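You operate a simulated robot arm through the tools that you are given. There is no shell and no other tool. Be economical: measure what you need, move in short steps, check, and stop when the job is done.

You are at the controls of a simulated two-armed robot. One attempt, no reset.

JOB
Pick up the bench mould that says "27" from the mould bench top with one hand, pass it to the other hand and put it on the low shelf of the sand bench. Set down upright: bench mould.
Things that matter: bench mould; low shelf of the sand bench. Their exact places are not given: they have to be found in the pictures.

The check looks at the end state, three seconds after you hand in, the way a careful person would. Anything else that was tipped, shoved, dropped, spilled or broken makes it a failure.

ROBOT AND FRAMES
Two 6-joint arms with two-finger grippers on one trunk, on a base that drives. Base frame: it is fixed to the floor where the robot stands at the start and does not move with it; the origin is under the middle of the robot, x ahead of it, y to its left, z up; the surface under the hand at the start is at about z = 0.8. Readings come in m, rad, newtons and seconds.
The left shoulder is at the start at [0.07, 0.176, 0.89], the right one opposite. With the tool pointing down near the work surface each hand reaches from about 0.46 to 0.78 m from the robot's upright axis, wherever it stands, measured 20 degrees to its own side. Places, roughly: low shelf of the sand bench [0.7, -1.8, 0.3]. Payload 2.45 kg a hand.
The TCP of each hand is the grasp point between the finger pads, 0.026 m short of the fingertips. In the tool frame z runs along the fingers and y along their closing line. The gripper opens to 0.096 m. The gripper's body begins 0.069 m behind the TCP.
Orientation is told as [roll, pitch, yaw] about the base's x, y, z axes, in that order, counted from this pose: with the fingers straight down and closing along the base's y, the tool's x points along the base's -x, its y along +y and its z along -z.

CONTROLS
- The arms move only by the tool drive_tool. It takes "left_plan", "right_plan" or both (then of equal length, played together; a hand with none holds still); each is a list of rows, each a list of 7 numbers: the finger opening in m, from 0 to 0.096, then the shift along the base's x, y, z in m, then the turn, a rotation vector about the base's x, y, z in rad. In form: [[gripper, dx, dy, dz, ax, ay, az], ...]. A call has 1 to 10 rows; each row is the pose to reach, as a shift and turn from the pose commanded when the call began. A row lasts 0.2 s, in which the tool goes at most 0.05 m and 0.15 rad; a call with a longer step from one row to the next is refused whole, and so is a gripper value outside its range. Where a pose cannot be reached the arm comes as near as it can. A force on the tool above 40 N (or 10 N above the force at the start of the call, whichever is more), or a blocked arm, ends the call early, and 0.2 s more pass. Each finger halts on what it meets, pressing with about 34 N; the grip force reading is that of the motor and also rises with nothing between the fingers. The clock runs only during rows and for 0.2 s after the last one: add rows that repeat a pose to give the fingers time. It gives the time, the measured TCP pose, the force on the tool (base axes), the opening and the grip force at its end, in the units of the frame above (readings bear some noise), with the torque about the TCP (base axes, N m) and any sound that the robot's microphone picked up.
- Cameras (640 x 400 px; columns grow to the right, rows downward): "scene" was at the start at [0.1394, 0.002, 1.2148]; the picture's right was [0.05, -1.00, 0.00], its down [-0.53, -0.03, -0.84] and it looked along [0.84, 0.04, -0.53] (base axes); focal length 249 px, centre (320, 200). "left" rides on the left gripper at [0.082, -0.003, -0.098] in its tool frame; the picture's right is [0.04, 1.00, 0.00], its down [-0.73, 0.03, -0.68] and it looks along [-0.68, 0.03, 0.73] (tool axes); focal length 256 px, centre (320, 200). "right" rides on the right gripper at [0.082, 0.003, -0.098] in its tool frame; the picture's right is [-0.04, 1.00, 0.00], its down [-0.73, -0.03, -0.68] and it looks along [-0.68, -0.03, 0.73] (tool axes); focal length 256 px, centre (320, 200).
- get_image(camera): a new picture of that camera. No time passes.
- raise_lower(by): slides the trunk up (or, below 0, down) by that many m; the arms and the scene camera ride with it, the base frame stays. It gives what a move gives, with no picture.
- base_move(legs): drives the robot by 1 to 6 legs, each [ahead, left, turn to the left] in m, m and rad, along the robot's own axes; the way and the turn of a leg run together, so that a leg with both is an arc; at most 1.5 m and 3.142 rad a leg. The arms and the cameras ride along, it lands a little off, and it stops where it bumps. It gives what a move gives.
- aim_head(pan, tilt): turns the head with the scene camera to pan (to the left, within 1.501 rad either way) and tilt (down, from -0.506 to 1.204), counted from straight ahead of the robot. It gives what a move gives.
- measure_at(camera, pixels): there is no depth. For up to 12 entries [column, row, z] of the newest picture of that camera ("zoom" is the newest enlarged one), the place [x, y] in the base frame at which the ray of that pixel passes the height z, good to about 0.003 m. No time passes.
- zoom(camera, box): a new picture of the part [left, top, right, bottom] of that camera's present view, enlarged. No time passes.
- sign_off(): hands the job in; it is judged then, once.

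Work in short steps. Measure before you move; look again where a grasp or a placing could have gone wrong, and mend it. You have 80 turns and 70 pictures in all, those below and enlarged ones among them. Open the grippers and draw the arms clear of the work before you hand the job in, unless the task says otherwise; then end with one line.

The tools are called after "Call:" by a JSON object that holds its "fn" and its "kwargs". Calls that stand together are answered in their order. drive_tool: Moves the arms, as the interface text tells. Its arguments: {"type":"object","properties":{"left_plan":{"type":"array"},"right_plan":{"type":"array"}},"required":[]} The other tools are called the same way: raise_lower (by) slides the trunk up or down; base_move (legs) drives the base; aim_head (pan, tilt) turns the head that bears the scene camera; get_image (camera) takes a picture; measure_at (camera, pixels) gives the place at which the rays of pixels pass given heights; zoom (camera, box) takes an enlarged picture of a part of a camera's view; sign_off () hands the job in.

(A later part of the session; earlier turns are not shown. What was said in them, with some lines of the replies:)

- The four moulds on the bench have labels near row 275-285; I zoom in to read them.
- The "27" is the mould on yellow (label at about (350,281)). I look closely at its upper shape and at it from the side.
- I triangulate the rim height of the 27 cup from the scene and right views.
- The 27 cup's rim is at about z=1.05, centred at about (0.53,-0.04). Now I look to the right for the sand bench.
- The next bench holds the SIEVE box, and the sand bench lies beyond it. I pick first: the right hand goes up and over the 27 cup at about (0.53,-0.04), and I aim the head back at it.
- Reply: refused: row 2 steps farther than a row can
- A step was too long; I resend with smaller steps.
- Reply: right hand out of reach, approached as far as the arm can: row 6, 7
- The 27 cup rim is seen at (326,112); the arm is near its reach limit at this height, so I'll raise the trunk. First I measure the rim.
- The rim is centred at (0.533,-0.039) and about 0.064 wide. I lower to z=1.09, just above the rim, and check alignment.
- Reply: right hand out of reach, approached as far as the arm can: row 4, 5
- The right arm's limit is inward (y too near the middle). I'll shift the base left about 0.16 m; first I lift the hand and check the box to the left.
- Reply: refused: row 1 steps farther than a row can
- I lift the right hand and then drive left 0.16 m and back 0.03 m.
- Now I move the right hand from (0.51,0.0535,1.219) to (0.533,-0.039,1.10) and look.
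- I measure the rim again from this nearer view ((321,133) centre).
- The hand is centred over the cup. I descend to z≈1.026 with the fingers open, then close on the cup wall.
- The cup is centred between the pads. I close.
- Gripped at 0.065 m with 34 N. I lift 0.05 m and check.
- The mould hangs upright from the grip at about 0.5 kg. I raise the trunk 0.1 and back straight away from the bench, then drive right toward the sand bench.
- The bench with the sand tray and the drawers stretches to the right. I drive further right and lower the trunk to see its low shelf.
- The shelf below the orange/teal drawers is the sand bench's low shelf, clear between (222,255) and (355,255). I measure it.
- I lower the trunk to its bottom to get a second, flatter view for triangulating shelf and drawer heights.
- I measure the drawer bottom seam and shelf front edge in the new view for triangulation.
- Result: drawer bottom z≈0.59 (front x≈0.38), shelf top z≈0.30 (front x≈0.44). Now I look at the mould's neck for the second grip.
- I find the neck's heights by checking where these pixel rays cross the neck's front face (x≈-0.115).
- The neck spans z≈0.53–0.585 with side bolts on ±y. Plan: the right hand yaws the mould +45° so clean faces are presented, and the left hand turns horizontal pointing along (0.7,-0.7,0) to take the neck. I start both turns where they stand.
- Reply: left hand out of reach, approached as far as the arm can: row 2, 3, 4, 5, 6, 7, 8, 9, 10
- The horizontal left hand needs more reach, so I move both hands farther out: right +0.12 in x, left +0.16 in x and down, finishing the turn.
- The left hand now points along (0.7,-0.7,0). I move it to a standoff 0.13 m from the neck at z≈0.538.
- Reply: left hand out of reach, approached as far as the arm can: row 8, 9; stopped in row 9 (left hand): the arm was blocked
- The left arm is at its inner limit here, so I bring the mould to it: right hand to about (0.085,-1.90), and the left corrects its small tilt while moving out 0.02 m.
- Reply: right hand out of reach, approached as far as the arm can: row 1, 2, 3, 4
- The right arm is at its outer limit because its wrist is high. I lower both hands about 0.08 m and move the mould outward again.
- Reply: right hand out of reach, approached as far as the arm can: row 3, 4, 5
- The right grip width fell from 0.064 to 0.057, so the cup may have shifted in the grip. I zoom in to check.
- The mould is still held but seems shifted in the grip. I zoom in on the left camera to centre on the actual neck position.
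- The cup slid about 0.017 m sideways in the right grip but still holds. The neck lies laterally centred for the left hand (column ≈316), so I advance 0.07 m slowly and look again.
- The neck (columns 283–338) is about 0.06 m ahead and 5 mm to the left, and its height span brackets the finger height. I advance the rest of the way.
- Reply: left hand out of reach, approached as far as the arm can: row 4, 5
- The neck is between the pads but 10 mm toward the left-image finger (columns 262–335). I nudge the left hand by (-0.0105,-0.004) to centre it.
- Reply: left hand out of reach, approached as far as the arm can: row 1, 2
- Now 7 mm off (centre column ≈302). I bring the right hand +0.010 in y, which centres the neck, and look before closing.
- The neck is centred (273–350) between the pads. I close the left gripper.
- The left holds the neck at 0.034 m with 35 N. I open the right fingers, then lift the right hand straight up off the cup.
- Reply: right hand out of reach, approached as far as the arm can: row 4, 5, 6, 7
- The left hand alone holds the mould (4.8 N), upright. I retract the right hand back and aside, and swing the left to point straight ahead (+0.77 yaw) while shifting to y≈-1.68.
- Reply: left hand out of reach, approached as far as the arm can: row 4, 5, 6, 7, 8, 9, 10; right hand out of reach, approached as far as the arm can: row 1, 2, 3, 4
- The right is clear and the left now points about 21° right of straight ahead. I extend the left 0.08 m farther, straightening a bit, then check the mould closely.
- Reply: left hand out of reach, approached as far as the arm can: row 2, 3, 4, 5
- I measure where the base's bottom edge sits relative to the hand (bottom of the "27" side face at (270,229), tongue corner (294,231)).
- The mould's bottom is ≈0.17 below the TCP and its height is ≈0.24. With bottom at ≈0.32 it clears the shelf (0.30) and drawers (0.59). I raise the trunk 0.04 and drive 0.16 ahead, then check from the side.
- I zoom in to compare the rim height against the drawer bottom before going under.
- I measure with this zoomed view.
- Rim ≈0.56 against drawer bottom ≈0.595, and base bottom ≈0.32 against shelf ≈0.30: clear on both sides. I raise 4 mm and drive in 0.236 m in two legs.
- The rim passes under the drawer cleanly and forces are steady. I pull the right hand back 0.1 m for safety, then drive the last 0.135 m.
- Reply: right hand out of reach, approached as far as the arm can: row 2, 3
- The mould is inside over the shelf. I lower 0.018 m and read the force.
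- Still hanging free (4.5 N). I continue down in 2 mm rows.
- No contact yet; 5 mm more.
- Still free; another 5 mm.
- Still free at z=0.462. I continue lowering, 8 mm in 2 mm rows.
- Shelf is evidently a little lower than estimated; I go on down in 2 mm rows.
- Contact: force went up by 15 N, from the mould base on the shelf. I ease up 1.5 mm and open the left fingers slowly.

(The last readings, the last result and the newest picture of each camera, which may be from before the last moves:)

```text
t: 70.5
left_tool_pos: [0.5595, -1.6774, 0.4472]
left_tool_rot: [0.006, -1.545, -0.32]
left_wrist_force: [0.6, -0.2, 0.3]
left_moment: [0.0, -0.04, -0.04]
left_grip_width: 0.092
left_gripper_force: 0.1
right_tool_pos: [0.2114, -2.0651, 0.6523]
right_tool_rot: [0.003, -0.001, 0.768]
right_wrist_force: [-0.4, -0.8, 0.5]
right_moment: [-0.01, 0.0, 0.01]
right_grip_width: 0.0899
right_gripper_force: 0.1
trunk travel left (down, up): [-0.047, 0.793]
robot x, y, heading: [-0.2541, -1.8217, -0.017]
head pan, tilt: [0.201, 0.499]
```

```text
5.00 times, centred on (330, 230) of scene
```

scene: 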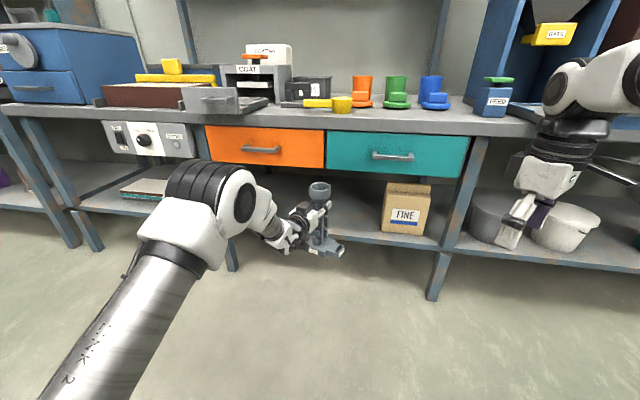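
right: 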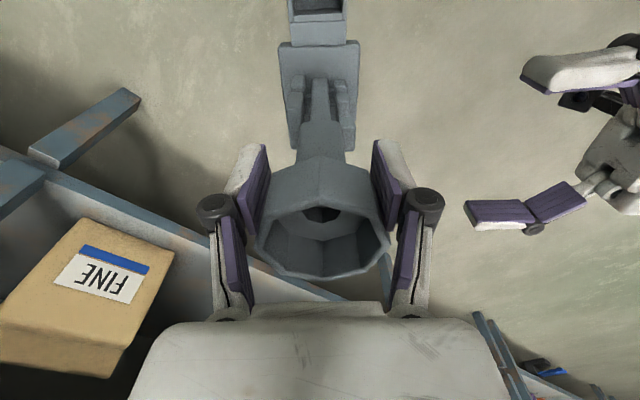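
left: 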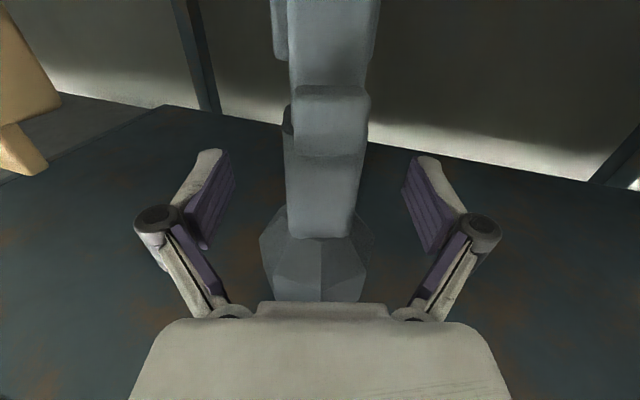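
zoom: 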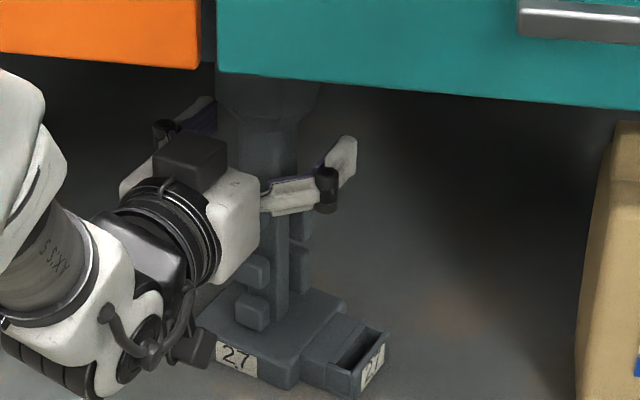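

The mould stands free between the opened fingers. I withdraw along the finger direction using the base (back 0.115, left 0.035), which keeps the arm rigid.

Call:
{"fn": "base_move", "kwargs": {"legs": [[-0.115, 0.035, 0]]}}

Call:
{"fn": "get_image", "kwargs": {"camera": "left"}}

```text
t: 71.7
left_tool_pos: [0.4465, -1.6422, 0.4486]
left_tool_rot: [0.005, -1.544, -0.324]
left_wrist_force: [0.4, -0.5, -0.8]
left_moment: [0.0, 0.05, -0.01]
left_grip_width: 0.0919
left_gripper_force: 0.1
right_tool_pos: [0.0976, -2.0287, 0.6526]
right_tool_rot: [0.003, -0.002, 0.766]
right_wrist_force: [-0.1, 0.6, 0.4]
right_moment: [-0.03, -0.01, 0.01]
right_grip_width: 0.0899
right_gripper_force: 0.2
trunk travel left (down, up): [-0.047, 0.793]
robot x, y, heading: [-0.3713, -1.785, -0.02]
head pan, tilt: [0.201, 0.499]
```

```text
9 pictures are left
```

left: 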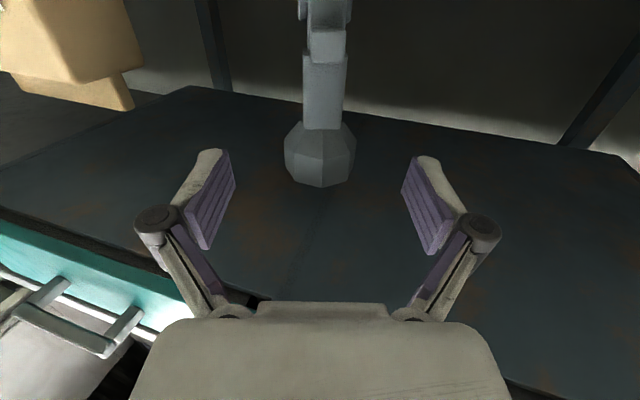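

The hand is clear of the mould, which stands upright. I back off 0.35 m and take a final look.

Call:
{"fn": "base_move", "kwargs": {"legs": [[-0.35, 0, 0]]}}

Call:
{"fn": "zoom", "kwargs": {"camera": "scene", "box": [200, 100, 440, 260]}}

```text
t: 74.0
left_tool_pos: [0.0991, -1.6323, 0.4491]
left_tool_rot: [0.007, -1.545, -0.319]
left_wrist_force: [-0.5, -0.2, -0.2]
left_moment: [-0.02, 0.04, -0.03]
left_grip_width: 0.092
left_gripper_force: 0.0
right_tool_pos: [-0.2489, -2.0219, 0.6522]
right_tool_rot: [0.001, -0.001, 0.769]
right_wrist_force: [-0.5, 0.4, 0.3]
right_moment: [0.04, -0.05, 0.04]
right_grip_width: 0.0899
right_gripper_force: 0.1
trunk travel left (down, up): [-0.047, 0.793]
robot x, y, heading: [-0.717, -1.7792, -0.018]
head pan, tilt: [0.201, 0.499]
```

```text
2.50 times, centred on (320, 180) of scene
```

zoom: 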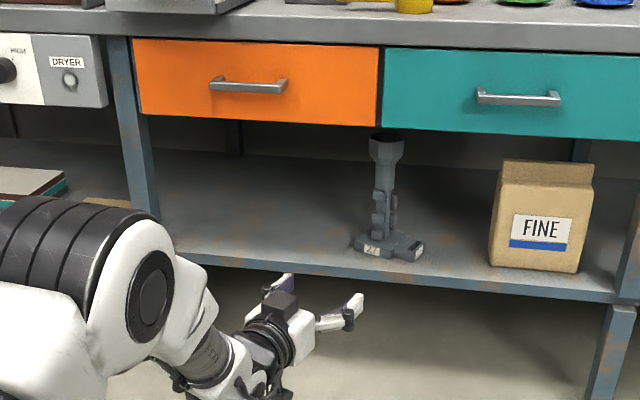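

The mould stands upright on the low shelf, the grippers are open, the arms are clear, and nothing nearby has been disturbed. I hand in.

Call:
{"fn": "sign_off", "kwargs": {}}

```text
The job is handed in.
```

Mould "27" was picked up with the right hand, passed to the left, and now stands upright on the sand bench's low shelf; both grippers are open and clear, and I saw nothing else disturbed.
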